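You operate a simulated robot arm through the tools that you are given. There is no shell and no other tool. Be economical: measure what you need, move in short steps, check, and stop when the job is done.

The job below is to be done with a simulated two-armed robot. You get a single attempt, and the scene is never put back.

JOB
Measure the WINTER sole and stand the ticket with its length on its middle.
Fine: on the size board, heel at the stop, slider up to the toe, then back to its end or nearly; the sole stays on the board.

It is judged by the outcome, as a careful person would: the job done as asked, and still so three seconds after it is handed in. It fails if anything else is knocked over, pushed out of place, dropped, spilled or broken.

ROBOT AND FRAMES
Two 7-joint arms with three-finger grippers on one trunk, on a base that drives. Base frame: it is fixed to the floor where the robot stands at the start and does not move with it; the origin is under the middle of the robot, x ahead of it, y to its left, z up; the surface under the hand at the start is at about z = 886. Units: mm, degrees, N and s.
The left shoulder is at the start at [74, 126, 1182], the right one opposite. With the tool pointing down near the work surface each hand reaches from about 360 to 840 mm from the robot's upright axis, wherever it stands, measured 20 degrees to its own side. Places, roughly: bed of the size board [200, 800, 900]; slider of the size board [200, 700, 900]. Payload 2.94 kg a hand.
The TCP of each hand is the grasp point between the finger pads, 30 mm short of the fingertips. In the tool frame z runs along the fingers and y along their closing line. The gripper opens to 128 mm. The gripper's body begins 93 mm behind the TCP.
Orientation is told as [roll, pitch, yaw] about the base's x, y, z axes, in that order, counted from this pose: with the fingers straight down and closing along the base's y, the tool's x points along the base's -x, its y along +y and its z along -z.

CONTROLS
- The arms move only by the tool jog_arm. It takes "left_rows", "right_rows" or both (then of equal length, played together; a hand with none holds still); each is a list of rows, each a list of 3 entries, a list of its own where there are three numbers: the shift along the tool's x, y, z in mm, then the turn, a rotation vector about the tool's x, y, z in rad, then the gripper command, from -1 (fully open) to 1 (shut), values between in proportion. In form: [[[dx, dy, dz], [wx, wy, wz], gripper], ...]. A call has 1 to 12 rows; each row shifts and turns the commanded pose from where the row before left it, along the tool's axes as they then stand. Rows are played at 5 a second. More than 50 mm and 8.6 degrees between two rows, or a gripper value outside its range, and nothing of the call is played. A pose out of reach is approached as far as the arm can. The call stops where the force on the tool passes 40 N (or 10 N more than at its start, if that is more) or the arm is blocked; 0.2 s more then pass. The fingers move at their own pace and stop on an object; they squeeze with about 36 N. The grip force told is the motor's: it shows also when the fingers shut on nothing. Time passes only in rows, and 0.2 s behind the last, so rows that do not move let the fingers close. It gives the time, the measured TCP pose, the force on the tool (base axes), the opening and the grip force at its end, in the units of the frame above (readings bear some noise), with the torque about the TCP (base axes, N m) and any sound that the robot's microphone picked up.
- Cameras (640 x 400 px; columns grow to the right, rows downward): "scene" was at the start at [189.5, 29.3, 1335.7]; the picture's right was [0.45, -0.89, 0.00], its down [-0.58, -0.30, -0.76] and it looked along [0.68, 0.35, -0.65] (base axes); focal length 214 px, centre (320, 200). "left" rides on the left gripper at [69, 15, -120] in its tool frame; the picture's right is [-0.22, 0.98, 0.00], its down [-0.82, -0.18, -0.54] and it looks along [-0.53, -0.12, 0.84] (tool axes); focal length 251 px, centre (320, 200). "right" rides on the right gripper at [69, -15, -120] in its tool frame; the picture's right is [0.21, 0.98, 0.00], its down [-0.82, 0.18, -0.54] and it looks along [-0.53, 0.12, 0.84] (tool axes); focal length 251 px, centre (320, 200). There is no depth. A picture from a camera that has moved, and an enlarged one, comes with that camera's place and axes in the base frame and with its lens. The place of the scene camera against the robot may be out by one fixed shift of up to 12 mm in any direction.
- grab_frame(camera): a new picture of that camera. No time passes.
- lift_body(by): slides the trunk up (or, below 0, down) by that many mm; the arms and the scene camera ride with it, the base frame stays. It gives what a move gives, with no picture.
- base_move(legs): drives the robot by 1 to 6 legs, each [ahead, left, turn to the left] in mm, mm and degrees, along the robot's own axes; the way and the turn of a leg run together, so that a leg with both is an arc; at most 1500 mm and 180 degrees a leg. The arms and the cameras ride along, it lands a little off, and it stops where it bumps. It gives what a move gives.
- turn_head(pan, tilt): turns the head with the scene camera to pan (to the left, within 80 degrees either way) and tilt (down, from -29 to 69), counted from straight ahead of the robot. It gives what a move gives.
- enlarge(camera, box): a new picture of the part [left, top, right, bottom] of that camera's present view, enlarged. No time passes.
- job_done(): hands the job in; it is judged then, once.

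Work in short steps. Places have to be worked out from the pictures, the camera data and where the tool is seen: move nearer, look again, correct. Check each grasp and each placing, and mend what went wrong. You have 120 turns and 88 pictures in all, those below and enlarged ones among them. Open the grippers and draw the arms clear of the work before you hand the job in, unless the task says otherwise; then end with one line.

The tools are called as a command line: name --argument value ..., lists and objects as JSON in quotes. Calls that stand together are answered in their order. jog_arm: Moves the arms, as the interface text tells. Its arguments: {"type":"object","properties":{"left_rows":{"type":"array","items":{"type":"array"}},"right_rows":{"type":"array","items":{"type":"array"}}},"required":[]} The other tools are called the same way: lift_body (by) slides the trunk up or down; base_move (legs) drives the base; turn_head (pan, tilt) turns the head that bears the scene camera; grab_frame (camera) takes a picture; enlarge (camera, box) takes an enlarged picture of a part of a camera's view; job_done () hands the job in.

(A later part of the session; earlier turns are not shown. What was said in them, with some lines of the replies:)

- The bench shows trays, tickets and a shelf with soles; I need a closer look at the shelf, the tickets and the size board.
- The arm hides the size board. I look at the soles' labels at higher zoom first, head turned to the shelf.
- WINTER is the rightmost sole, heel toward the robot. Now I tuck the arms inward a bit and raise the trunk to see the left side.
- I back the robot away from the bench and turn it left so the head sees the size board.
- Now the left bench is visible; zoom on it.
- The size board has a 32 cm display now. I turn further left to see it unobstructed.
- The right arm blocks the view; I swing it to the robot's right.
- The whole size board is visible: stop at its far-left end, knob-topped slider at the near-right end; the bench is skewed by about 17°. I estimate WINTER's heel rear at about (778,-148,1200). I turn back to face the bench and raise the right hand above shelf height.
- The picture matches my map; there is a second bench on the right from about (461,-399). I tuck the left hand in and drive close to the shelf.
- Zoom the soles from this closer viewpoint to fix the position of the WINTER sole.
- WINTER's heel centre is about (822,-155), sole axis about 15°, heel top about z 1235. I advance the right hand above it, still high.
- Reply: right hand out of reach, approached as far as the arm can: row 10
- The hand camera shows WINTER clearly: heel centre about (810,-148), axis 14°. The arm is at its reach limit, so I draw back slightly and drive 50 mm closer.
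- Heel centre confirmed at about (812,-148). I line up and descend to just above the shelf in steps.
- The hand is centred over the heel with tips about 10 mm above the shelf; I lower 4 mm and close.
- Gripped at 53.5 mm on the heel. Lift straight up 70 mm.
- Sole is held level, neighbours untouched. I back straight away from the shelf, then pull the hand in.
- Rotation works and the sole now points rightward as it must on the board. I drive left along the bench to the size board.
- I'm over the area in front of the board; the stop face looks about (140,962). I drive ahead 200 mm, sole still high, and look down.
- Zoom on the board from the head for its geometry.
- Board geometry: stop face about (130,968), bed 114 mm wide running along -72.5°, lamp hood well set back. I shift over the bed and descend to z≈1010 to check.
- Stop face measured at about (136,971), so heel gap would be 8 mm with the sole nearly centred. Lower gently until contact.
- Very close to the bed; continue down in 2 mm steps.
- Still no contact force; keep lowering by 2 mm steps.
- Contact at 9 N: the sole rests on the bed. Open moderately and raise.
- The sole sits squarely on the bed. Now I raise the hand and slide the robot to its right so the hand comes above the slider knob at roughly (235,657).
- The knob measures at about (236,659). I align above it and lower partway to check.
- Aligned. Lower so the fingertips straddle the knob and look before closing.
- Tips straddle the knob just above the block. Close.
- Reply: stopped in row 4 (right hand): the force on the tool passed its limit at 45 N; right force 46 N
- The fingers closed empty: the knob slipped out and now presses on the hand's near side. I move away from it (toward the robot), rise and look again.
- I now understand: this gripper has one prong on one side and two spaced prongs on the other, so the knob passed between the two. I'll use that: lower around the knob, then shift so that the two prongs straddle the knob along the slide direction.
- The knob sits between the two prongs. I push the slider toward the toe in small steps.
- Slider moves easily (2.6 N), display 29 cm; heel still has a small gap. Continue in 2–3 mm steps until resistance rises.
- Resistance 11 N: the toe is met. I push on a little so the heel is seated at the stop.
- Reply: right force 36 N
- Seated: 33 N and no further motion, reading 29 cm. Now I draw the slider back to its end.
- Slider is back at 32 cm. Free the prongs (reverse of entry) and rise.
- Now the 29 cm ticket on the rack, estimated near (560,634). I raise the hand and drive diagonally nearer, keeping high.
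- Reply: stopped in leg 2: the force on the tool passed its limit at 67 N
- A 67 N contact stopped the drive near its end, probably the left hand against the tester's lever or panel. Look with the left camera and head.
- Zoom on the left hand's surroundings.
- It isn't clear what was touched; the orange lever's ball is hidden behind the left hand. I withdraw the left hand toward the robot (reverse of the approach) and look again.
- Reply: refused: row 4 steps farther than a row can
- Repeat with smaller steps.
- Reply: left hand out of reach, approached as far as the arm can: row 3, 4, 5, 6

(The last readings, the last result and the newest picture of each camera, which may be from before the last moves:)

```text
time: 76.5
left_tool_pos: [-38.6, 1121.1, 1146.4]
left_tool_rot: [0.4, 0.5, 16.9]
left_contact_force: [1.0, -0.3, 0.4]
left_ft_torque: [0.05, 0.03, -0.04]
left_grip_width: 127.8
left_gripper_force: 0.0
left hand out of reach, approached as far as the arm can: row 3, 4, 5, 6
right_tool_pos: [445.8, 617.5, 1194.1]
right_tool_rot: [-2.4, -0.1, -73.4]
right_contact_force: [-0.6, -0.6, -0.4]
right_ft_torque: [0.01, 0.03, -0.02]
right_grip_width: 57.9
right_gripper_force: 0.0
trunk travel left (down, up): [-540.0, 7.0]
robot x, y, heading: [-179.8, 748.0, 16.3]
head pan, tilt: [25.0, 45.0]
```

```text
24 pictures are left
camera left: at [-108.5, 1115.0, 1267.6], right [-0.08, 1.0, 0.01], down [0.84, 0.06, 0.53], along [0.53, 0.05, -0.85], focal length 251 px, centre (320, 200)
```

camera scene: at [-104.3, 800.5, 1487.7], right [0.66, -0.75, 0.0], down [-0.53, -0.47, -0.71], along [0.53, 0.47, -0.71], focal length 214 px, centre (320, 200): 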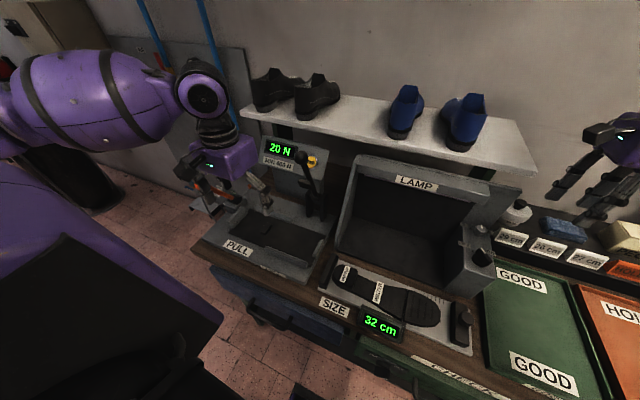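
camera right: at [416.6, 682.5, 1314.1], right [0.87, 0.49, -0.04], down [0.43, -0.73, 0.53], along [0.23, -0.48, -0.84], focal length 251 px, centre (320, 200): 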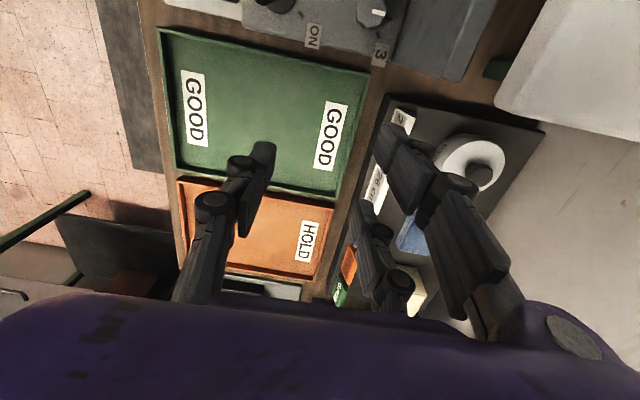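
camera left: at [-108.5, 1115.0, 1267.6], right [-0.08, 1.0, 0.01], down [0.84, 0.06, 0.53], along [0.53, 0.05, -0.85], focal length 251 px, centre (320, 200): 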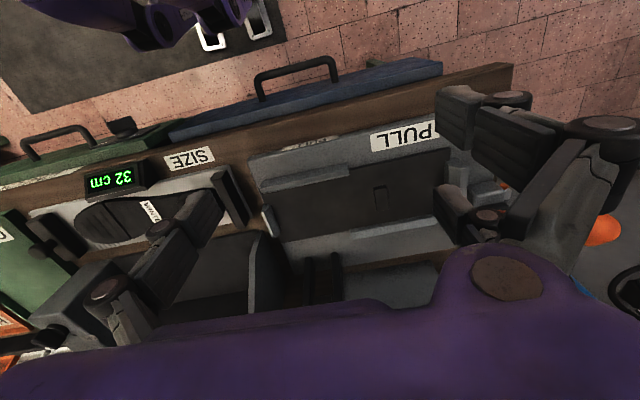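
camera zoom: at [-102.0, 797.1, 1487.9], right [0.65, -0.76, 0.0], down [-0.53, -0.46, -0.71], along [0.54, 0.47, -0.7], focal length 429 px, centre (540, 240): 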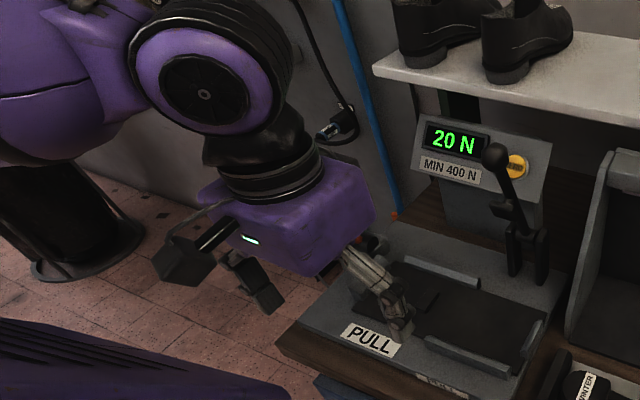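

The lever ball (22,1401,1080) and tester lever are where they were at first, so nothing appears moved. The shoe shelf's end is close to the 29 ticket, so I turn the right hand 180° (camera away from the shelf), while straightening its 2.3° tilt.

jog_arm --right_rows '[[[0, 0, 0], [-0.04, 0, 0], 0], [[0, 0, 0], [0, 0, -0.145], 0], [[0, 0, 0], [0, 0, -0.145], 0], [[0, 0, 0], [0, 0, -0.145], 0], [[0, 0, 0], [0, 0, -0.145], 0], [[0, 0, 0], [0, 0, -0.145], 0], [[0, 0, 0], [0, 0, -0.145], 0], [[0, 0, 0], [0, 0, -0.145], 0], [[0, 0, 0], [0, 0, -0.145], 0], [[0, 0, 0], [0, 0, -0.145], 0], [[0, 0, 0], [0, 0, -0.145], 0], [[0, 0, 0], [0, 0, -0.145], 0]]'

jog_arm --right_rows '[[[0, 0, 0], [0, 0, -0.145], 0], [[0, 0, 0], [0, 0, -0.145], 0], [[0, 0, 0], [0, 0, -0.145], 0], [[0, 0, 0], [0, 0, -0.145], 0], [[0, 0, 0], [0, 0, -0.145], 0], [[0, 0, 0], [0, 0, -0.145], 0], [[0, 0, 0], [0, 0, -0.145], 0], [[0, 0, 0], [0, 0, -0.145], 0], [[0, 0, 0], [0, 0, -0.145], 0], [[0, 0, 0], [0, 0, -0.145], 0], [[0, 0, 0], [0, 0, -0.1], 0]]'

turn_head --pan -15 --tilt 35

grab_frame --camera "scene"

```text
time: 79.0
left_tool_pos: [-40.0, 1123.6, 1145.0]
left_tool_rot: [0.4, 0.5, 17.0]
left_contact_force: [0.1, 0.0, 0.1]
left_ft_torque: [0.01, 0.0, 0.02]
left_grip_width: 128.1
left_gripper_force: 0.1
right_tool_pos: [444.5, 620.2, 1195.2]
right_tool_rot: [0.0, 0.0, 18.1]
right_contact_force: [0.1, 0.4, 0.5]
right_ft_torque: [0.0, 0.0, 0.0]
right_grip_width: 64.2
right_gripper_force: 0.1
trunk travel left (down, up): [-540.0, 7.0]
robot x, y, heading: [-180.2, 752.3, 16.7]
head pan, tilt: [25.0, 45.0]
```

```text
time: 81.5
left_tool_pos: [-39.5, 1124.3, 1146.1]
left_tool_rot: [0.5, 0.6, 17.0]
left_contact_force: [1.2, 0.2, 0.0]
left_ft_torque: [0.0, -0.03, 0.02]
left_grip_width: 127.9
left_gripper_force: 0.0
right_tool_pos: [443.6, 620.6, 1195.2]
right_tool_rot: [0.0, 0.1, 43.0]
right_contact_force: [0.4, -0.3, 0.0]
right_ft_torque: [0.02, -0.02, -0.01]
right_grip_width: 64.1
right_gripper_force: 0.0
right hand out of reach, approached as far as the arm can: row 4, 5, 6, 7, 8, 9, 10, 11
trunk travel left (down, up): [-540.0, 7.0]
robot x, y, heading: [-179.7, 753.6, 16.5]
head pan, tilt: [25.0, 45.0]
```

```text
time: 82.5
left_tool_pos: [-40.4, 1124.0, 1146.2]
left_tool_rot: [0.5, 0.5, 17.1]
left_contact_force: [-0.1, 0.8, -0.6]
left_ft_torque: [-0.02, 0.01, 0.02]
left_grip_width: 128.0
left_gripper_force: 0.0
right_tool_pos: [443.9, 620.6, 1194.4]
right_tool_rot: [0.0, 0.0, 42.9]
right_contact_force: [0.3, 1.7, 0.6]
right_ft_torque: [-0.01, 0.0, -0.02]
right_grip_width: 63.9
right_gripper_force: 0.1
trunk travel left (down, up): [-540.0, 7.0]
robot x, y, heading: [-177.8, 751.6, 16.7]
head pan, tilt: [-15.0, 35.0]
```

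```text
23 pictures are left
camera scene: at [-77.1, 749.1, 1502.5], right [0.03, -1.0, 0.0], down [-0.57, -0.02, -0.82], along [0.82, 0.02, -0.57], focal length 214 px, centre (320, 200)
```

scene: 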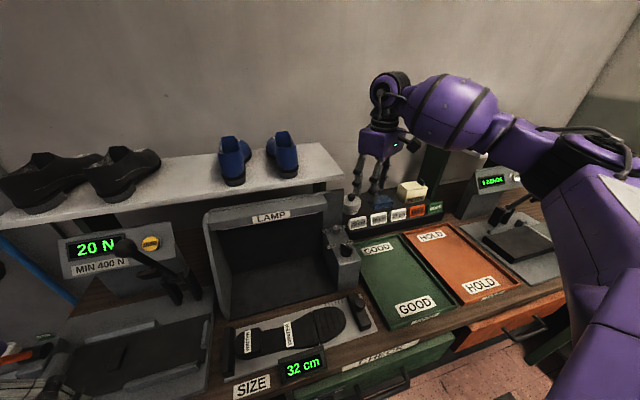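

The wrist can't turn that far (limit +43°). So I'll use yaw -73 but descend in front of the shelf, below its level, before moving in. Turn back.

jog_arm --right_rows '[[[0, 0, 0], [0, 0, 0.145], 0], [[0, 0, 0], [0, 0, 0.145], 0], [[0, 0, 0], [0, 0, 0.145], 0], [[0, 0, 0], [0, 0, 0.145], 0], [[0, 0, 0], [0, 0, 0.145], 0], [[0, 0, 0], [0, 0, 0.145], 0], [[0, 0, 0], [0, 0, 0.145], 0], [[0, 0, 0], [0, 0, 0.145], 0], [[0, 0, 0], [0, 0, 0.145], 0], [[0, 0, 0], [0, 0, 0.145], 0]]'

```text
time: 84.7
left_tool_pos: [-40.4, 1123.0, 1145.5]
left_tool_rot: [0.5, 0.5, 17.0]
left_contact_force: [0.0, -0.4, -0.3]
left_ft_torque: [0.0, 0.0, 0.03]
left_grip_width: 128.0
left_gripper_force: 0.0
right_tool_pos: [445.4, 620.5, 1194.7]
right_tool_rot: [-0.1, 0.0, -40.3]
right_contact_force: [1.2, -0.5, -0.3]
right_ft_torque: [-0.01, 0.01, 0.0]
right_grip_width: 64.2
right_gripper_force: 0.0
trunk travel left (down, up): [-540.0, 7.0]
robot x, y, heading: [-177.2, 754.7, 16.5]
head pan, tilt: [-15.0, 35.0]
```

Finish the turn to -73° and descend to z≈1080 in front of the rack, then look.

jog_arm --right_rows '[[[0, 0, 0], [0, 0, 0.144], 0], [[0, 0, 0], [0, 0, 0.144], 0], [[0, 0, 0], [0, 0, 0.144], 0], [[0, 0, 0], [0, 0, 0.144], 0], [[0, 0, 40], [0, 0, 0], 0], [[0, 0, 40], [0, 0, 0], 0], [[0, 0, 35], [0, 0, 0], 0]]'

grab_frame --camera "right"

enlarge --camera "scene" --box '[320, 130, 450, 240]'

```text
time: 86.3
left_tool_pos: [-39.5, 1123.4, 1145.3]
left_tool_rot: [0.5, 0.6, 17.0]
left_contact_force: [0.1, 0.4, -0.8]
left_ft_torque: [0.02, -0.02, 0.01]
left_grip_width: 128.0
left_gripper_force: 0.0
right_tool_pos: [443.8, 619.8, 1077.5]
right_tool_rot: [-0.1, 0.0, -73.1]
right_contact_force: [1.4, -0.4, 0.6]
right_ft_torque: [-0.01, 0.01, -0.01]
right_grip_width: 64.0
right_gripper_force: 0.0
trunk travel left (down, up): [-540.0, 7.0]
robot x, y, heading: [-178.5, 756.3, 16.5]
head pan, tilt: [-15.0, 35.0]
```

```text
22 pictures are left
camera right: at [408.9, 680.8, 1198.5], right [0.87, 0.49, 0.0], down [0.41, -0.73, 0.54], along [0.26, -0.47, -0.84], focal length 251 px, centre (320, 200)
```

right: 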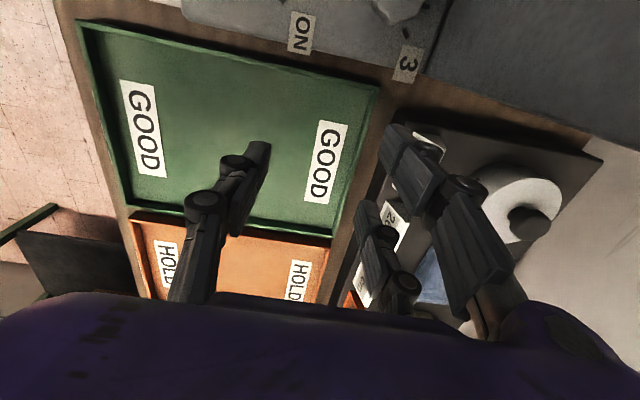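

```text
3.64 times, centred on (385, 185) of scene
camera zoom: at [-76.6, 749.1, 1502.4], right [0.03, -1.0, 0.0], down [-0.57, -0.02, -0.82], along [0.82, 0.02, -0.57], focal length 780 px, centre (84, 254)
```

zoom: 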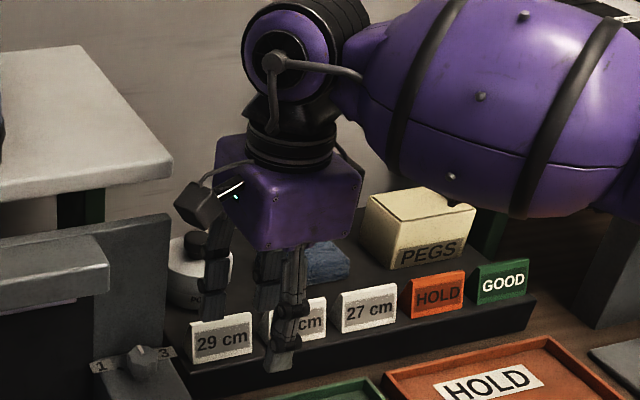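

Ticket centre estimated at about (572,635), top near z 977; neighbours 30 mm away. I lower to z≈1013 (below shelf level), open to 80 mm and move forward over the ticket.

jog_arm --right_rows '[[[-12, 0, 32], [0, 0, 0], -0.25], [[-11, 0, 32], [0, 0, 0], -0.25], [[0, 25, 0], [0, 0, 0], -0.25], [[0, 25, 0], [0, 0, 0], -0.25], [[0, 25, 0], [0, 0, 0], -0.25], [[0, 25, 0], [0, 0, 0], -0.25], [[0, 20, 0], [0, 0, 0], -0.25]]'

grab_frame --camera "right"

enlarge --camera "scene" --box '[320, 140, 430, 240]'

```text
time: 87.5
left_tool_pos: [-40.1, 1123.3, 1146.3]
left_tool_rot: [0.4, 0.4, 16.9]
left_contact_force: [-0.2, -0.3, -0.9]
left_ft_torque: [-0.05, -0.02, -0.03]
left_grip_width: 128.2
left_gripper_force: 0.1
right_tool_pos: [513.3, 617.5, 1014.9]
right_tool_rot: [-0.8, -0.1, -71.8]
right_contact_force: [-14.8, -6.9, 9.2]
right_ft_torque: [1.79, -1.75, 1.55]
right_grip_width: 79.8
right_gripper_force: 0.0
trunk travel left (down, up): [-540.0, 7.0]
robot x, y, heading: [-181.4, 749.5, 16.5]
head pan, tilt: [-15.0, 35.0]
stopped in row 6 (right hand): the force on the tool passed its limit at 73 N (the readings are from after the stop); the commanded pose is now the measured one
```

```text
20 pictures are left
camera right: at [478.9, 678.1, 1135.0], right [0.86, 0.51, -0.01], down [0.44, -0.72, 0.54], along [0.26, -0.47, -0.84], focal length 251 px, centre (320, 200)
```

right: 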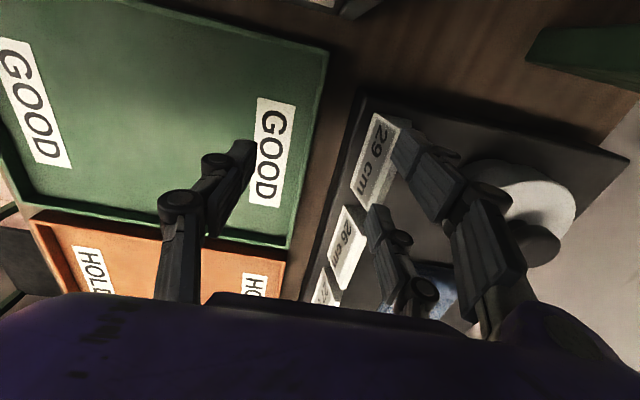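

```text
4.00 times, centred on (375, 190) of scene
camera zoom: at [-79.0, 748.7, 1502.7], right [0.03, -1.0, 0.0], down [-0.57, -0.01, -0.82], along [0.82, 0.02, -0.57], focal length 858 px, centre (100, 240)
```

zoom: 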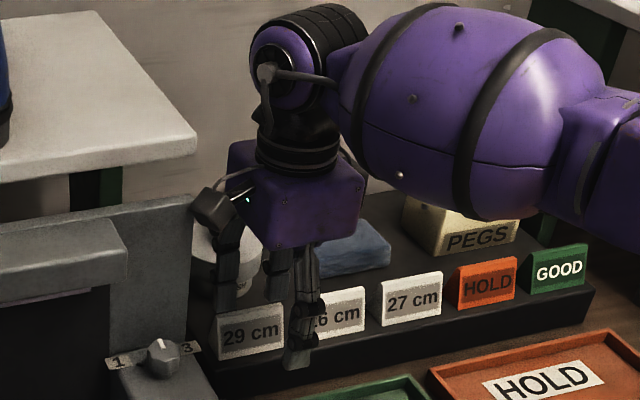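

The hand's side camera touched the lamp housing's corner. I back off, then tilt the hand 15° about the closing axis so the camera swings away from the lamp, rising slightly.

jog_arm --right_rows '[[[0, -20, 0], [0, 0, 0], -0.25], [[0, -25, 0], [0, 0, 0], -0.25], [[0, 0, -10], [0, 0.13, 0], -0.25], [[0, 0, 0], [0, 0.13, 0], -0.25]]'

grab_frame --camera "scene"

```text
time: 88.5
left_tool_pos: [-40.4, 1122.5, 1147.0]
left_tool_rot: [0.5, 0.5, 16.8]
left_contact_force: [0.7, 0.0, -0.1]
left_ft_torque: [0.03, -0.03, 0.0]
left_grip_width: 128.3
left_gripper_force: 0.1
right_tool_pos: [472.4, 602.7, 1023.3]
right_tool_rot: [-0.9, 14.9, -72.1]
right_contact_force: [-0.1, 0.1, 0.1]
right_ft_torque: [0.03, -0.01, 0.0]
right_grip_width: 80.0
right_gripper_force: 0.1
trunk travel left (down, up): [-540.0, 7.0]
robot x, y, heading: [-181.1, 756.2, 16.5]
head pan, tilt: [-15.0, 35.0]
```

```text
18 pictures are left
camera scene: at [-77.0, 748.0, 1502.5], right [0.03, -1.0, 0.0], down [-0.57, -0.01, -0.82], along [0.82, 0.02, -0.57], focal length 214 px, centre (320, 200)
```

scene: 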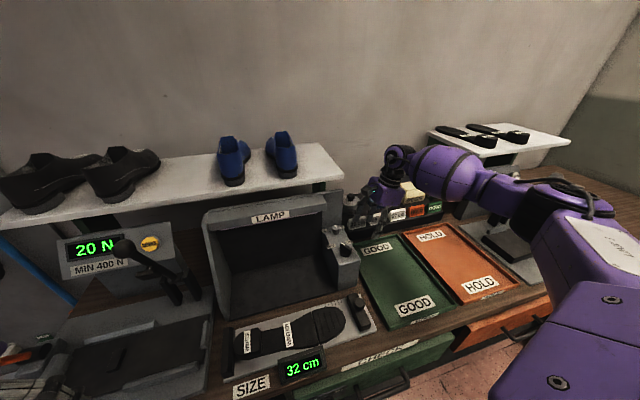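

Nothing on the bench has shifted (lamp, labels at identical pixels). Ticket front face is about (555,629), x' clear now; move forward over it and check.

jog_arm --right_rows '[[[0, 33, 0], [0, 0, 0], -0.25], [[0, 33, 0], [0, 0, 0], -0.25], [[0, 33, 0], [0, 0, 0], -0.25]]'

grab_frame --camera "right"

enlarge --camera "scene" --box '[330, 150, 430, 240]'

```text
time: 89.3
left_tool_pos: [-38.6, 1125.3, 1144.9]
left_tool_rot: [0.4, 0.5, 16.9]
left_contact_force: [0.3, 0.2, 0.4]
left_ft_torque: [-0.05, 0.03, 0.01]
left_grip_width: 127.9
left_gripper_force: 0.1
right_tool_pos: [566.4, 633.9, 1024.1]
right_tool_rot: [-0.9, 14.6, -72.1]
right_contact_force: [0.4, -0.2, -0.1]
right_ft_torque: [0.04, -0.01, 0.0]
right_grip_width: 79.9
right_gripper_force: 0.1
trunk travel left (down, up): [-540.0, 7.0]
robot x, y, heading: [-178.8, 755.8, 16.4]
head pan, tilt: [-15.0, 35.0]
```

```text
17 pictures are left
camera right: at [542.4, 663.8, 1157.0], right [0.86, 0.5, 0.04], down [0.47, -0.83, 0.31], along [0.19, -0.25, -0.95], focal length 251 px, centre (320, 200)
```

right: 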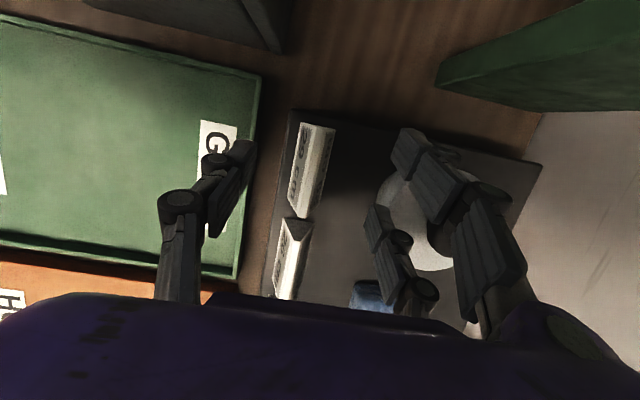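

```text
4.44 times, centred on (380, 195) of scene
camera zoom: at [-76.3, 751.1, 1502.4], right [0.03, -1.0, 0.0], down [-0.57, -0.02, -0.82], along [0.82, 0.02, -0.57], focal length 953 px, centre (53, 222)
```

zoom: 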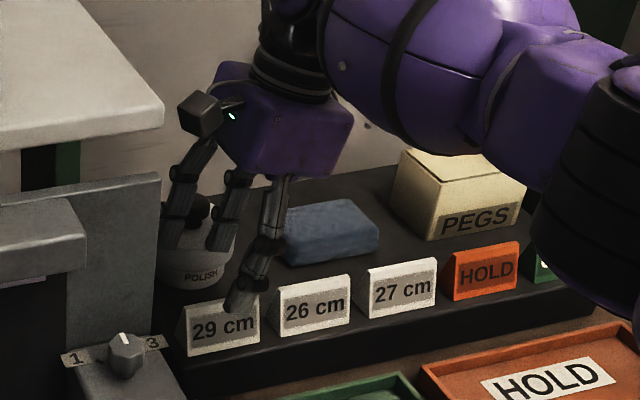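

The ticket lies between the single prong and the pair. I correct a few mm and descend vertically around it.

jog_arm --right_rows '[[[-10, 4, 18], [0, 0, 0], -0.25], [[-5, 0, 19], [0, 0, 0], -0.25], [[-5, 0, 18], [0, 0, 0], -0.25]]'

grab_frame --camera "right"

enlarge --camera "scene" --box '[330, 160, 410, 240]'

```text
time: 90.1
left_tool_pos: [-40.4, 1123.8, 1146.1]
left_tool_rot: [0.4, 0.5, 16.9]
left_contact_force: [0.2, -0.1, 0.0]
left_ft_torque: [-0.03, 0.03, -0.01]
left_grip_width: 128.3
left_gripper_force: 0.0
right_tool_pos: [568.1, 629.8, 965.1]
right_tool_rot: [-0.8, 14.8, -72.1]
right_contact_force: [-1.4, -1.8, 2.8]
right_ft_torque: [-0.03, -0.16, -0.07]
right_grip_width: 80.1
right_gripper_force: 0.2
trunk travel left (down, up): [-540.0, 7.0]
robot x, y, heading: [-176.0, 754.6, 16.6]
head pan, tilt: [-15.0, 35.0]
```

```text
15 pictures are left
camera right: at [546.1, 658.9, 1099.0], right [0.86, 0.5, 0.04], down [0.47, -0.83, 0.31], along [0.19, -0.25, -0.95], focal length 251 px, centre (320, 200)
```

right: 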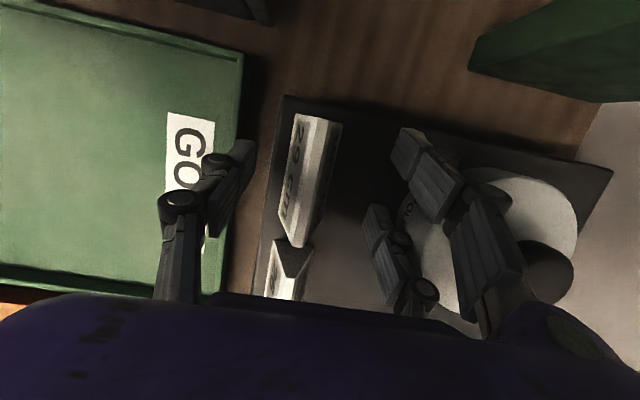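

```text
5.00 times, centred on (370, 200) of scene
camera zoom: at [-77.5, 749.1, 1502.6], right [0.03, -1.0, 0.0], down [-0.57, -0.01, -0.82], along [0.82, 0.02, -0.57], focal length 1072 px, centre (70, 200)
```

zoom: 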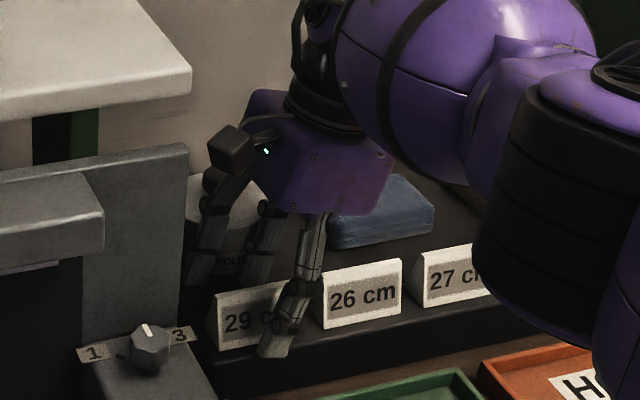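

Around the ticket with almost no force. Close gently.

jog_arm --right_rows '[[[0, 0, -2], [0, 0, 0], 0], [[0, 0, 0], [0, 0, 0], 0.3], [[0, 0, 0], [0, 0, 0], 0.5], [[0, 0, 0], [0, 0, 0], 0.7], [[0, 0, 0], [0, 0, 0], 1], [[0, 0, 0], [0, 0, 0], 1]]'

grab_frame --camera "right"

```text
time: 91.5
left_tool_pos: [-40.6, 1124.1, 1146.1]
left_tool_rot: [0.4, 0.6, 16.9]
left_contact_force: [-0.4, 0.2, -1.1]
left_ft_torque: [-0.02, 0.02, 0.01]
left_grip_width: 128.0
left_gripper_force: 0.1
right_tool_pos: [570.8, 630.7, 968.0]
right_tool_rot: [-0.7, 14.8, -72.1]
right_contact_force: [6.5, 2.9, 13.2]
right_ft_torque: [-0.21, -0.57, 0.22]
right_grip_width: 24.6
right_gripper_force: 35.9
trunk travel left (down, up): [-540.0, 7.0]
robot x, y, heading: [-183.3, 752.8, 16.5]
head pan, tilt: [-15.0, 35.0]
```

```text
13 pictures are left
camera right: at [546.6, 659.6, 1101.9], right [0.86, 0.5, 0.04], down [0.46, -0.83, 0.31], along [0.19, -0.25, -0.95], focal length 251 px, centre (320, 200)
```

right: 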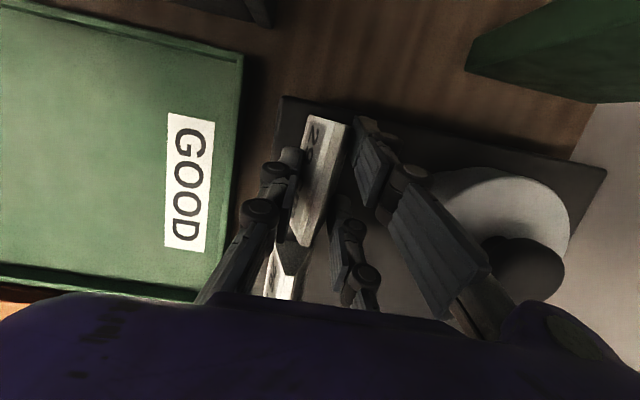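

Gripped at 24.6 mm. Lift vertically by small steps.

jog_arm --right_rows '[[[1, 0, -4], [0, 0, 0], 1], [[2, 0, -8], [0, 0, 0], 1], [[4, 0, -15], [0, 0, 0], 1], [[6, 0, -24], [0, 0, 0], 1]]'

enlarge --camera "scene" --box '[330, 150, 410, 230]'

```text
time: 92.5
left_tool_pos: [-39.4, 1123.6, 1145.9]
left_tool_rot: [0.6, 0.6, 16.9]
left_contact_force: [0.1, -0.5, 0.2]
left_ft_torque: [-0.02, 0.03, -0.02]
left_grip_width: 128.1
left_gripper_force: 0.2
right_tool_pos: [570.6, 628.9, 1020.9]
right_tool_rot: [-0.9, 14.7, -72.1]
right_contact_force: [0.7, -0.1, 0.4]
right_ft_torque: [0.05, 0.01, 0.0]
right_grip_width: 24.3
right_gripper_force: 36.3
trunk travel left (down, up): [-540.0, 7.0]
robot x, y, heading: [-176.6, 752.3, 16.4]
head pan, tilt: [-15.0, 35.0]
```

```text
5.00 times, centred on (370, 190) of scene
camera zoom: at [-77.6, 748.3, 1502.6], right [0.03, -1.0, 0.0], down [-0.57, -0.01, -0.82], along [0.82, 0.02, -0.57], focal length 1072 px, centre (70, 250)
```

zoom: 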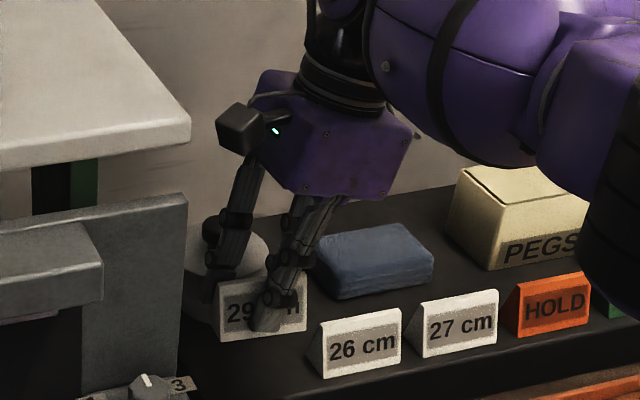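

The ticket is held straight, all others undisturbed. Withdraw toward the robot below shelf level, then rise.

jog_arm --right_rows '[[[0, -33, 0], [0, 0, 0], 1], [[0, -33, 0], [0, 0, 0], 1], [[0, -33, 0], [0, 0, 0], 1], [[0, -36, 0], [0, 0, 0], 1], [[8, 0, -32], [0, 0, 0], 1], [[8, 0, -32], [0, 0, 0], 1]]'

base_move --legs '[[-183, 0, 0], [0, 300, 0]]'

grab_frame --camera "right"

```text
time: 93.9
left_tool_pos: [-40.0, 1123.3, 1145.5]
left_tool_rot: [0.5, 0.5, 16.8]
left_contact_force: [-1.1, -0.4, 1.2]
left_ft_torque: [0.0, 0.0, 0.01]
left_grip_width: 128.2
left_gripper_force: 0.1
right_tool_pos: [444.3, 588.0, 1085.8]
right_tool_rot: [-0.8, 14.8, -72.2]
right_contact_force: [-0.1, 0.1, -0.4]
right_ft_torque: [-0.02, -0.03, 0.0]
right_grip_width: 24.3
right_gripper_force: 35.7
trunk travel left (down, up): [-540.0, 7.0]
robot x, y, heading: [-177.4, 753.2, 16.3]
head pan, tilt: [-15.0, 35.0]
```

```text
time: 98.3
left_tool_pos: [-295.1, 1363.0, 1145.4]
left_tool_rot: [0.5, 0.5, 16.7]
left_contact_force: [-0.4, -0.5, -0.3]
left_ft_torque: [0.01, 0.02, -0.02]
left_grip_width: 128.3
left_gripper_force: 0.1
right_tool_pos: [188.2, 825.0, 1085.9]
right_tool_rot: [-0.9, 14.9, -72.3]
right_contact_force: [0.3, -0.7, 0.2]
right_ft_torque: [-0.05, 0.01, -0.01]
right_grip_width: 23.4
right_gripper_force: 35.8
trunk travel left (down, up): [-540.0, 7.0]
robot x, y, heading: [-432.0, 992.3, 16.2]
head pan, tilt: [-15.0, 35.0]
```

```text
11 pictures are left
camera right: at [164.9, 854.5, 1218.7], right [0.87, 0.5, 0.04], down [0.46, -0.83, 0.31], along [0.19, -0.25, -0.95], focal length 251 px, centre (320, 200)
```

right: 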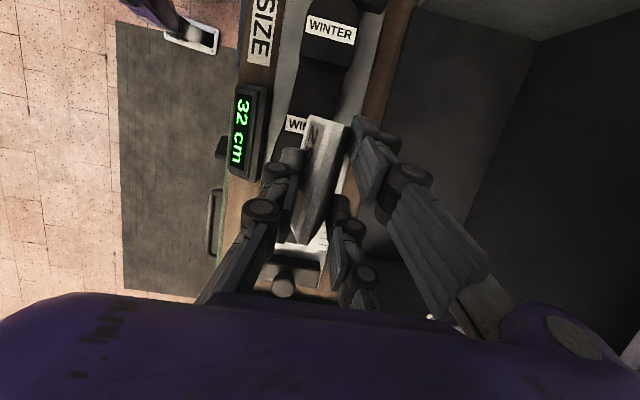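

The sole is still in place. I align over its middle (about x≈172, y≈829) and descend vertically to just above the sole.

jog_arm --right_rows '[[[8, -14, 2], [0, 0, 0], 1], [[-10, 0, 36], [0, 0, 0], 1], [[-10, 0, 36], [0, 0, 0], 1], [[-8, 0, 29], [0, 0, 0], 1]]'

turn_head --pan -15 --tilt 45

enlarge --camera "scene" --box '[320, 160, 430, 250]'

```text
time: 99.3
left_tool_pos: [-293.8, 1362.8, 1145.6]
left_tool_rot: [0.4, 0.6, 16.6]
left_contact_force: [0.8, 0.3, -0.2]
left_ft_torque: [-0.02, -0.04, 0.06]
left_grip_width: 128.1
left_gripper_force: 0.0
right_tool_pos: [172.2, 825.5, 980.0]
right_tool_rot: [-0.8, 14.8, -72.3]
right_contact_force: [0.3, 0.8, -0.3]
right_ft_torque: [-0.01, 0.04, -0.01]
right_grip_width: 23.1
right_gripper_force: 35.9
trunk travel left (down, up): [-540.0, 7.0]
robot x, y, heading: [-437.1, 989.7, 16.4]
head pan, tilt: [-15.0, 35.0]
```

```text
time: 100.0
left_tool_pos: [-293.6, 1362.8, 1145.8]
left_tool_rot: [0.5, 0.4, 16.7]
left_contact_force: [0.9, -1.0, -0.4]
left_ft_torque: [-0.01, 0.0, 0.01]
left_grip_width: 127.8
left_gripper_force: 0.0
right_tool_pos: [172.6, 826.0, 981.8]
right_tool_rot: [-0.9, 14.8, -72.3]
right_contact_force: [0.2, 0.3, -0.1]
right_ft_torque: [-0.01, 0.0, 0.0]
right_grip_width: 23.2
right_gripper_force: 36.0
trunk travel left (down, up): [-540.0, 7.0]
robot x, y, heading: [-434.4, 993.0, 16.6]
head pan, tilt: [-15.0, 45.0]
```

```text
4.44 times, centred on (375, 205) of scene
camera zoom: at [-337.7, 988.5, 1491.7], right [0.02, -1.0, 0.0], down [-0.67, -0.02, -0.74], along [0.74, 0.02, -0.67], focal length 953 px, centre (76, 178)
```

zoom: 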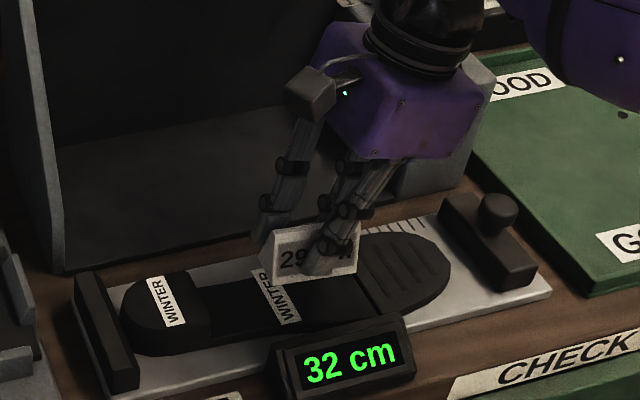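

By calculation the ticket centre (y'≈745) matches the sole's middle (748); I shift 5 mm toward the front to centre it across and lower close.

jog_arm --right_rows '[[[-3, -5, 10], [0, 0, 0], 1], [[-2, 0, 8], [0, 0, 0], 1], [[-0.5, 0, 2], [0, 0, 0], 1]]'

enlarge --camera "scene" --box '[325, 180, 405, 240]'

```text
time: 100.8
left_tool_pos: [-295.3, 1362.4, 1146.1]
left_tool_rot: [0.6, 0.5, 16.8]
left_contact_force: [-0.2, -0.7, 0.3]
left_ft_torque: [0.0, 0.0, -0.01]
left_grip_width: 127.8
left_gripper_force: 0.0
right_tool_pos: [167.5, 823.7, 959.0]
right_tool_rot: [-0.8, 14.8, -72.4]
right_contact_force: [0.4, -0.4, -0.1]
right_ft_torque: [-0.01, 0.01, -0.02]
right_grip_width: 23.1
right_gripper_force: 35.9
trunk travel left (down, up): [-540.0, 7.0]
robot x, y, heading: [-433.5, 992.2, 16.2]
head pan, tilt: [-15.0, 45.0]
```

```text
6.67 times, centred on (365, 210) of scene
camera zoom: at [-338.2, 990.4, 1491.1], right [0.05, -1.0, 0.0], down [-0.68, -0.03, -0.74], along [0.74, 0.03, -0.68], focal length 1430 px, centre (20, 133)
```

zoom: 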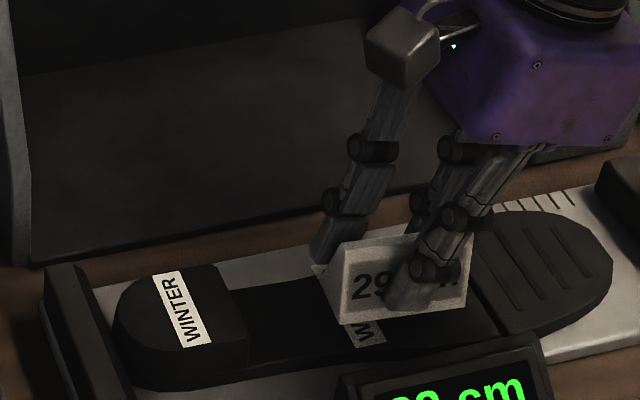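

Ticket is about 7 mm toward the toe from the exact middle; I shift it 6 mm heelward and lower in 2 mm steps to contact.

jog_arm --right_rows '[[[5.8, 0, 1.6], [0, 0, 0], 1], [[-0.5, 0, 2], [0, 0, 0], 1], [[-0.5, 0, 2], [0, 0, 0], 1]]'

jog_arm --right_rows '[[[-0.5, 0, 1.9], [0, 0, 0], 1], [[-0.25, 0, 1], [0, 0, 0], 1]]'

```text
time: 101.6
left_tool_pos: [-293.8, 1363.0, 1147.1]
left_tool_rot: [0.6, 0.5, 16.7]
left_contact_force: [-0.7, -0.1, 0.3]
left_ft_torque: [0.04, 0.01, -0.03]
left_grip_width: 128.3
left_gripper_force: 0.0
right_tool_pos: [165.6, 830.7, 956.0]
right_tool_rot: [-0.8, 14.7, -72.3]
right_contact_force: [0.5, -0.5, 0.0]
right_ft_torque: [-0.01, 0.02, -0.02]
right_grip_width: 22.9
right_gripper_force: 35.9
trunk travel left (down, up): [-540.0, 7.0]
robot x, y, heading: [-439.0, 994.5, 16.8]
head pan, tilt: [-15.0, 45.0]
```

```text
time: 102.2
left_tool_pos: [-294.3, 1363.9, 1145.0]
left_tool_rot: [0.5, 0.4, 16.7]
left_contact_force: [-0.8, -0.4, 0.1]
left_ft_torque: [0.03, 0.01, 0.02]
left_grip_width: 128.1
left_gripper_force: 0.1
right_tool_pos: [165.4, 831.1, 952.8]
right_tool_rot: [-0.8, 14.9, -72.3]
right_contact_force: [-0.6, -1.0, -0.5]
right_ft_torque: [0.01, -0.01, 0.01]
right_grip_width: 23.1
right_gripper_force: 35.9
trunk travel left (down, up): [-540.0, 7.0]
robot x, y, heading: [-437.0, 991.5, 16.2]
head pan, tilt: [-15.0, 45.0]
```

jog_arm --right_rows '[[[-0.25, 0, 1], [0, 0, 0], 1], [[-0.25, 0, 1], [0, 0, 0], 1], [[-0.25, 0, 1], [0, 0, 0], 1]]'

enlarge --camera "scene" --box '[325, 180, 405, 240]'

```text
time: 103.0
left_tool_pos: [-293.8, 1363.2, 1146.4]
left_tool_rot: [0.5, 0.5, 16.8]
left_contact_force: [-0.1, -0.8, 0.5]
left_ft_torque: [0.01, 0.0, -0.03]
left_grip_width: 127.8
left_gripper_force: 0.2
right_tool_pos: [163.1, 830.5, 949.4]
right_tool_rot: [-1.0, 14.8, -72.4]
right_contact_force: [0.1, 0.3, -0.3]
right_ft_torque: [0.0, -0.01, -0.02]
right_grip_width: 22.6
right_gripper_force: 35.9
trunk travel left (down, up): [-540.0, 7.0]
robot x, y, heading: [-433.3, 995.8, 16.2]
head pan, tilt: [-15.0, 45.0]
```

```text
6.67 times, centred on (365, 210) of scene
camera zoom: at [-338.3, 990.9, 1490.8], right [0.05, -1.0, 0.0], down [-0.68, -0.04, -0.73], along [0.73, 0.04, -0.68], focal length 1430 px, centre (20, 133)
```

zoom: 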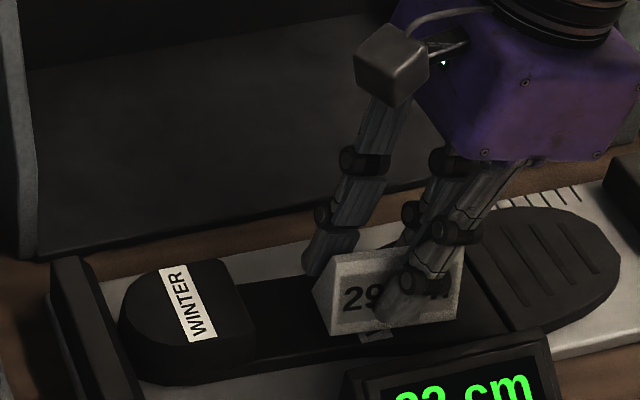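

Nearly down; continue 1 mm steps (with +2 mm back across).

jog_arm --right_rows '[[[-0.25, 2, 1], [0, 0, 0], 1], [[-0.25, 0, 1], [0, 0, 0], 1], [[-0.25, 0, 1], [0, 0, 0], 1]]'

jog_arm --right_rows '[[[-0.25, 0, 1], [0, 0, 0], 1], [[-0.25, 0, 1], [0, 0, 0], 1]]'

```text
time: 103.8
left_tool_pos: [-294.0, 1363.3, 1146.3]
left_tool_rot: [0.5, 0.5, 16.7]
left_contact_force: [-0.2, 0.6, 0.4]
left_ft_torque: [0.03, 0.01, -0.01]
left_grip_width: 127.8
left_gripper_force: 0.0
right_tool_pos: [165.5, 831.6, 944.6]
right_tool_rot: [-0.9, 14.8, -72.3]
right_contact_force: [0.5, 0.4, -0.7]
right_ft_torque: [-0.01, -0.01, 0.03]
right_grip_width: 22.9
right_gripper_force: 35.9
trunk travel left (down, up): [-540.0, 7.0]
robot x, y, heading: [-437.8, 995.1, 16.3]
head pan, tilt: [-15.0, 45.0]
```

```text
time: 104.4
left_tool_pos: [-295.0, 1363.0, 1145.2]
left_tool_rot: [0.5, 0.5, 16.7]
left_contact_force: [0.5, 0.0, -0.1]
left_ft_torque: [0.02, 0.0, 0.02]
left_grip_width: 128.1
left_gripper_force: 0.1
right_tool_pos: [166.4, 833.3, 945.3]
right_tool_rot: [-0.7, 14.8, -72.3]
right_contact_force: [-0.1, -0.7, 2.4]
right_ft_torque: [-0.12, 0.05, 0.02]
right_grip_width: 22.8
right_gripper_force: 35.8
trunk travel left (down, up): [-540.0, 7.0]
robot x, y, heading: [-433.6, 992.2, 16.2]
head pan, tilt: [-15.0, 45.0]
```

Contact begins (2.4 N). One more mm and check visually.

jog_arm --right_rows '[[[-0.25, 0, 1], [0, 0, 0], 1], [[0, 0, 0], [0, 0, 0], 1]]'

enlarge --camera "scene" --box '[335, 190, 395, 235]'

```text
time: 105.0
left_tool_pos: [-295.0, 1362.7, 1145.3]
left_tool_rot: [0.4, 0.5, 16.6]
left_contact_force: [0.2, 0.1, 0.2]
left_ft_torque: [-0.01, 0.01, -0.01]
left_grip_width: 128.1
left_gripper_force: 0.1
right_tool_pos: [165.5, 832.9, 945.7]
right_tool_rot: [-0.7, 14.7, -72.3]
right_contact_force: [0.3, -0.5, 7.4]
right_ft_torque: [-0.33, 0.07, -0.02]
right_grip_width: 22.5
right_gripper_force: 35.9
trunk travel left (down, up): [-540.0, 7.0]
robot x, y, heading: [-434.1, 990.2, 16.4]
head pan, tilt: [-15.0, 45.0]
```

```text
8.89 times, centred on (365, 212) of scene
camera zoom: at [-339.3, 990.9, 1490.8], right [0.05, -1.0, 0.0], down [-0.68, -0.03, -0.73], along [0.73, 0.04, -0.68], focal length 1906 px, centre (-80, 89)
```

zoom: 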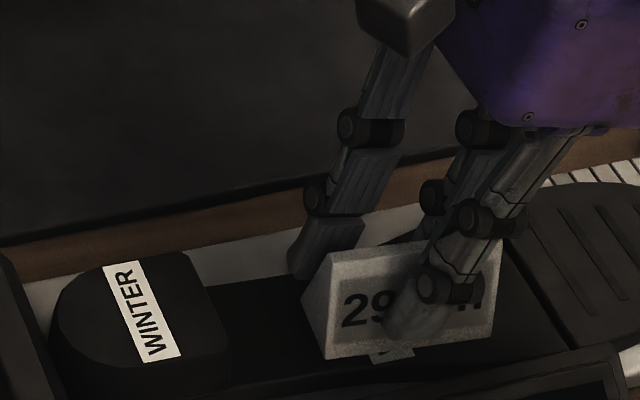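

Ticket touches, with its toe-side edge slightly low by the torque. I rotate the hand back by about 3° to level it, then press lightly.

jog_arm --right_rows '[[[0, 0, 0], [0, -0.05, 0], 1], [[-0.25, 0, 1], [0, 0, 0], 1]]'

```text
time: 105.6
left_tool_pos: [-294.5, 1362.6, 1146.3]
left_tool_rot: [0.4, 0.3, 16.6]
left_contact_force: [0.4, -0.2, 0.3]
left_ft_torque: [0.01, 0.03, 0.02]
left_grip_width: 128.0
left_gripper_force: 0.1
right_tool_pos: [165.3, 833.9, 945.4]
right_tool_rot: [-0.6, 11.9, -72.2]
right_contact_force: [-0.1, 3.3, 15.7]
right_ft_torque: [0.59, 0.34, -0.06]
right_grip_width: 22.5
right_gripper_force: 36.4
trunk travel left (down, up): [-540.0, 7.0]
robot x, y, heading: [-432.7, 994.0, 16.5]
head pan, tilt: [-15.0, 45.0]
```

Now loaded at the opposite edge, so it is flat within a degree. Back up half a mm, half-correct, and open slowly.

jog_arm --right_rows '[[[0, 0, -0.7], [0, 0.02, 0], 1], [[0, 0, 0], [0, 0, 0], 0.6], [[0, 0, 0], [0, 0, 0], 0.5], [[0, 0, 0], [0, 0, 0], 0.35], [[0, 0, 0], [0, 0, 0], 0.2]]'

grab_frame --camera "right"

```text
time: 106.8
left_tool_pos: [-294.4, 1363.6, 1146.3]
left_tool_rot: [0.5, 0.5, 16.8]
left_contact_force: [0.1, -0.2, 0.2]
left_ft_torque: [-0.02, 0.0, -0.01]
left_grip_width: 128.1
left_gripper_force: 0.0
right_tool_pos: [165.9, 832.2, 942.8]
right_tool_rot: [-0.9, 13.1, -72.3]
right_contact_force: [-0.7, -0.3, 0.3]
right_ft_torque: [-0.02, -0.03, 0.01]
right_grip_width: 51.1
right_gripper_force: 0.1
trunk travel left (down, up): [-540.0, 7.0]
robot x, y, heading: [-432.8, 990.8, 16.5]
head pan, tilt: [-15.0, 45.0]
```

```text
6 pictures are left
camera right: at [141.2, 865.3, 1076.0], right [0.87, 0.5, 0.03], down [0.46, -0.82, 0.34], along [0.2, -0.28, -0.94], focal length 251 px, centre (320, 200)
```

right: 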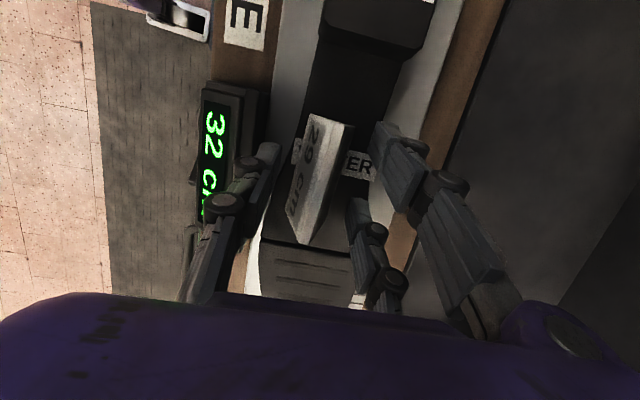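

The ticket stands on the sole's middle. Rise vertically, then view.

jog_arm --right_rows '[[[2, 0, -8], [0, 0, 0], 0.2], [[5, 0, -20], [0, 0, 0], 0.2], [[7, 0, -30], [0, 0, 0], 0.2], [[9, 0, -39], [0, 0, 0], 0.2], [[9, 0, -39], [0, 0, 0], 0.2]]'

enlarge --camera "scene" --box '[310, 160, 430, 250]'

```text
time: 108.0
left_tool_pos: [-294.9, 1363.1, 1146.2]
left_tool_rot: [0.5, 0.5, 16.8]
left_contact_force: [-0.5, 0.0, 0.0]
left_ft_torque: [-0.05, 0.0, -0.02]
left_grip_width: 127.8
left_gripper_force: 0.0
right_tool_pos: [167.5, 833.0, 1083.0]
right_tool_rot: [-0.9, 13.1, -72.3]
right_contact_force: [0.2, 0.4, -0.2]
right_ft_torque: [-0.01, -0.01, 0.05]
right_grip_width: 51.2
right_gripper_force: 0.0
trunk travel left (down, up): [-540.0, 7.0]
robot x, y, heading: [-440.5, 992.3, 16.4]
head pan, tilt: [-15.0, 45.0]
```

```text
4.44 times, centred on (370, 205) of scene
camera zoom: at [-338.6, 981.5, 1492.0], right [-0.06, -1.0, 0.0], down [-0.67, 0.04, -0.74], along [0.74, -0.05, -0.67], focal length 953 px, centre (98, 178)
```

zoom: 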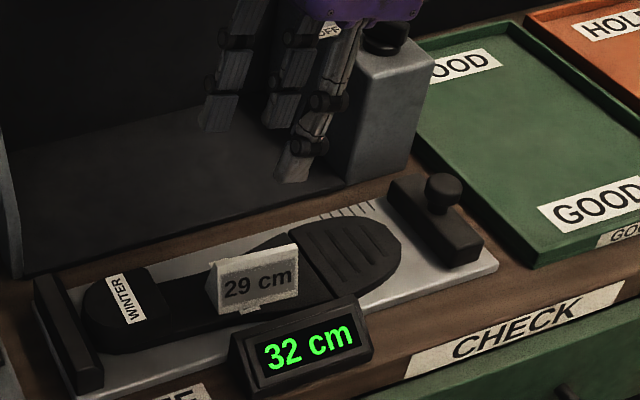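

The 29 cm ticket stands steady on the sole, slider at its end. Back the robot off to draw the arms clear, open the gripper, and take a last look.

base_move --legs '[[-280, 0, 0]]'

jog_arm --right_rows '[[[0, 0, 0], [0, 0, 0], -1], [[0, 0, 0], [0, 0, 0], -1]]'

grab_frame --camera "scene"

enlarge --camera "scene" --box '[260, 120, 480, 250]'

```text
time: 110.0
left_tool_pos: [-559.5, 1285.2, 1145.7]
left_tool_rot: [0.5, 0.5, 16.7]
left_contact_force: [0.2, -0.5, 0.2]
left_ft_torque: [0.02, 0.01, 0.05]
left_grip_width: 128.0
left_gripper_force: 0.1
right_tool_pos: [-97.7, 755.0, 1081.0]
right_tool_rot: [-0.9, 13.1, -72.6]
right_contact_force: [-0.5, -0.6, 0.2]
right_ft_torque: [-0.02, 0.0, 0.01]
right_grip_width: 51.3
right_gripper_force: 0.0
trunk travel left (down, up): [-540.0, 7.0]
robot x, y, heading: [-704.2, 917.7, 16.1]
head pan, tilt: [-15.0, 45.0]
```

```text
time: 110.5
left_tool_pos: [-560.1, 1285.7, 1146.3]
left_tool_rot: [0.5, 0.5, 16.6]
left_contact_force: [-0.7, -0.7, -0.1]
left_ft_torque: [-0.02, -0.02, 0.0]
left_grip_width: 127.9
left_gripper_force: 0.0
right_tool_pos: [-99.1, 755.0, 1082.0]
right_tool_rot: [-0.8, 13.2, -72.5]
right_contact_force: [0.5, -0.6, -0.4]
right_ft_torque: [-0.01, -0.03, -0.03]
right_grip_width: 127.5
right_gripper_force: 0.1
trunk travel left (down, up): [-540.0, 7.0]
robot x, y, heading: [-702.3, 912.2, 16.1]
head pan, tilt: [-15.0, 45.0]
```

```text
4 pictures are left
camera scene: at [-604.6, 903.8, 1492.0], right [-0.06, -1.0, 0.0], down [-0.67, 0.04, -0.74], along [0.74, -0.05, -0.67], focal length 214 px, centre (320, 200)
```

scene: 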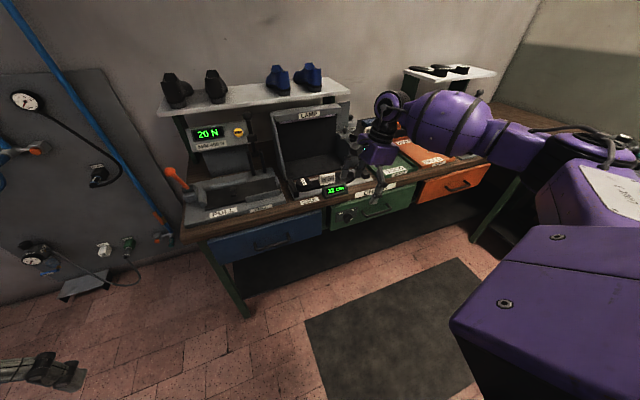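

```text
2.91 times, centred on (370, 185) of scene
camera zoom: at [-604.6, 903.8, 1492.0], right [-0.06, -1.0, 0.0], down [-0.67, 0.04, -0.74], along [0.74, -0.05, -0.67], focal length 624 px, centre (174, 244)
```

zoom: 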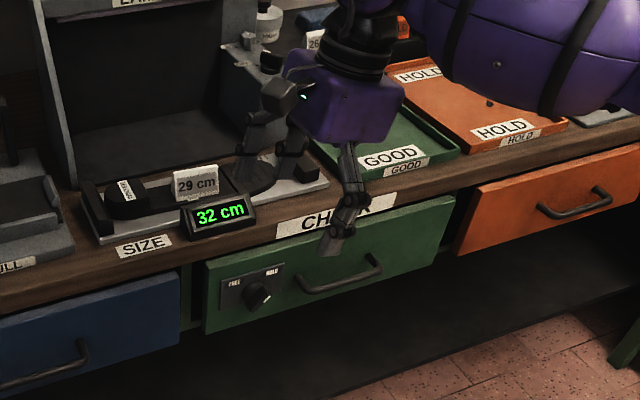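

Everything is in place: sole on the board, slider at its end, 29 cm ticket standing; lever, shoes and other items undisturbed, and the arms are clear. Handing in.

job_done

```text
The job is handed in.
```

The WINTER sole measured 29 cm on the size board. The 29 cm ticket now stands on its middle, the heel is at the stop and the slider is back at its end (display 32 cm). There were two hard contacts: the right hand's camera touched the lamp housing at 73 N, and a drive stopped at 67 N for a reason I couldn't identify. Nothing looked out of place in the pictures afterwards.
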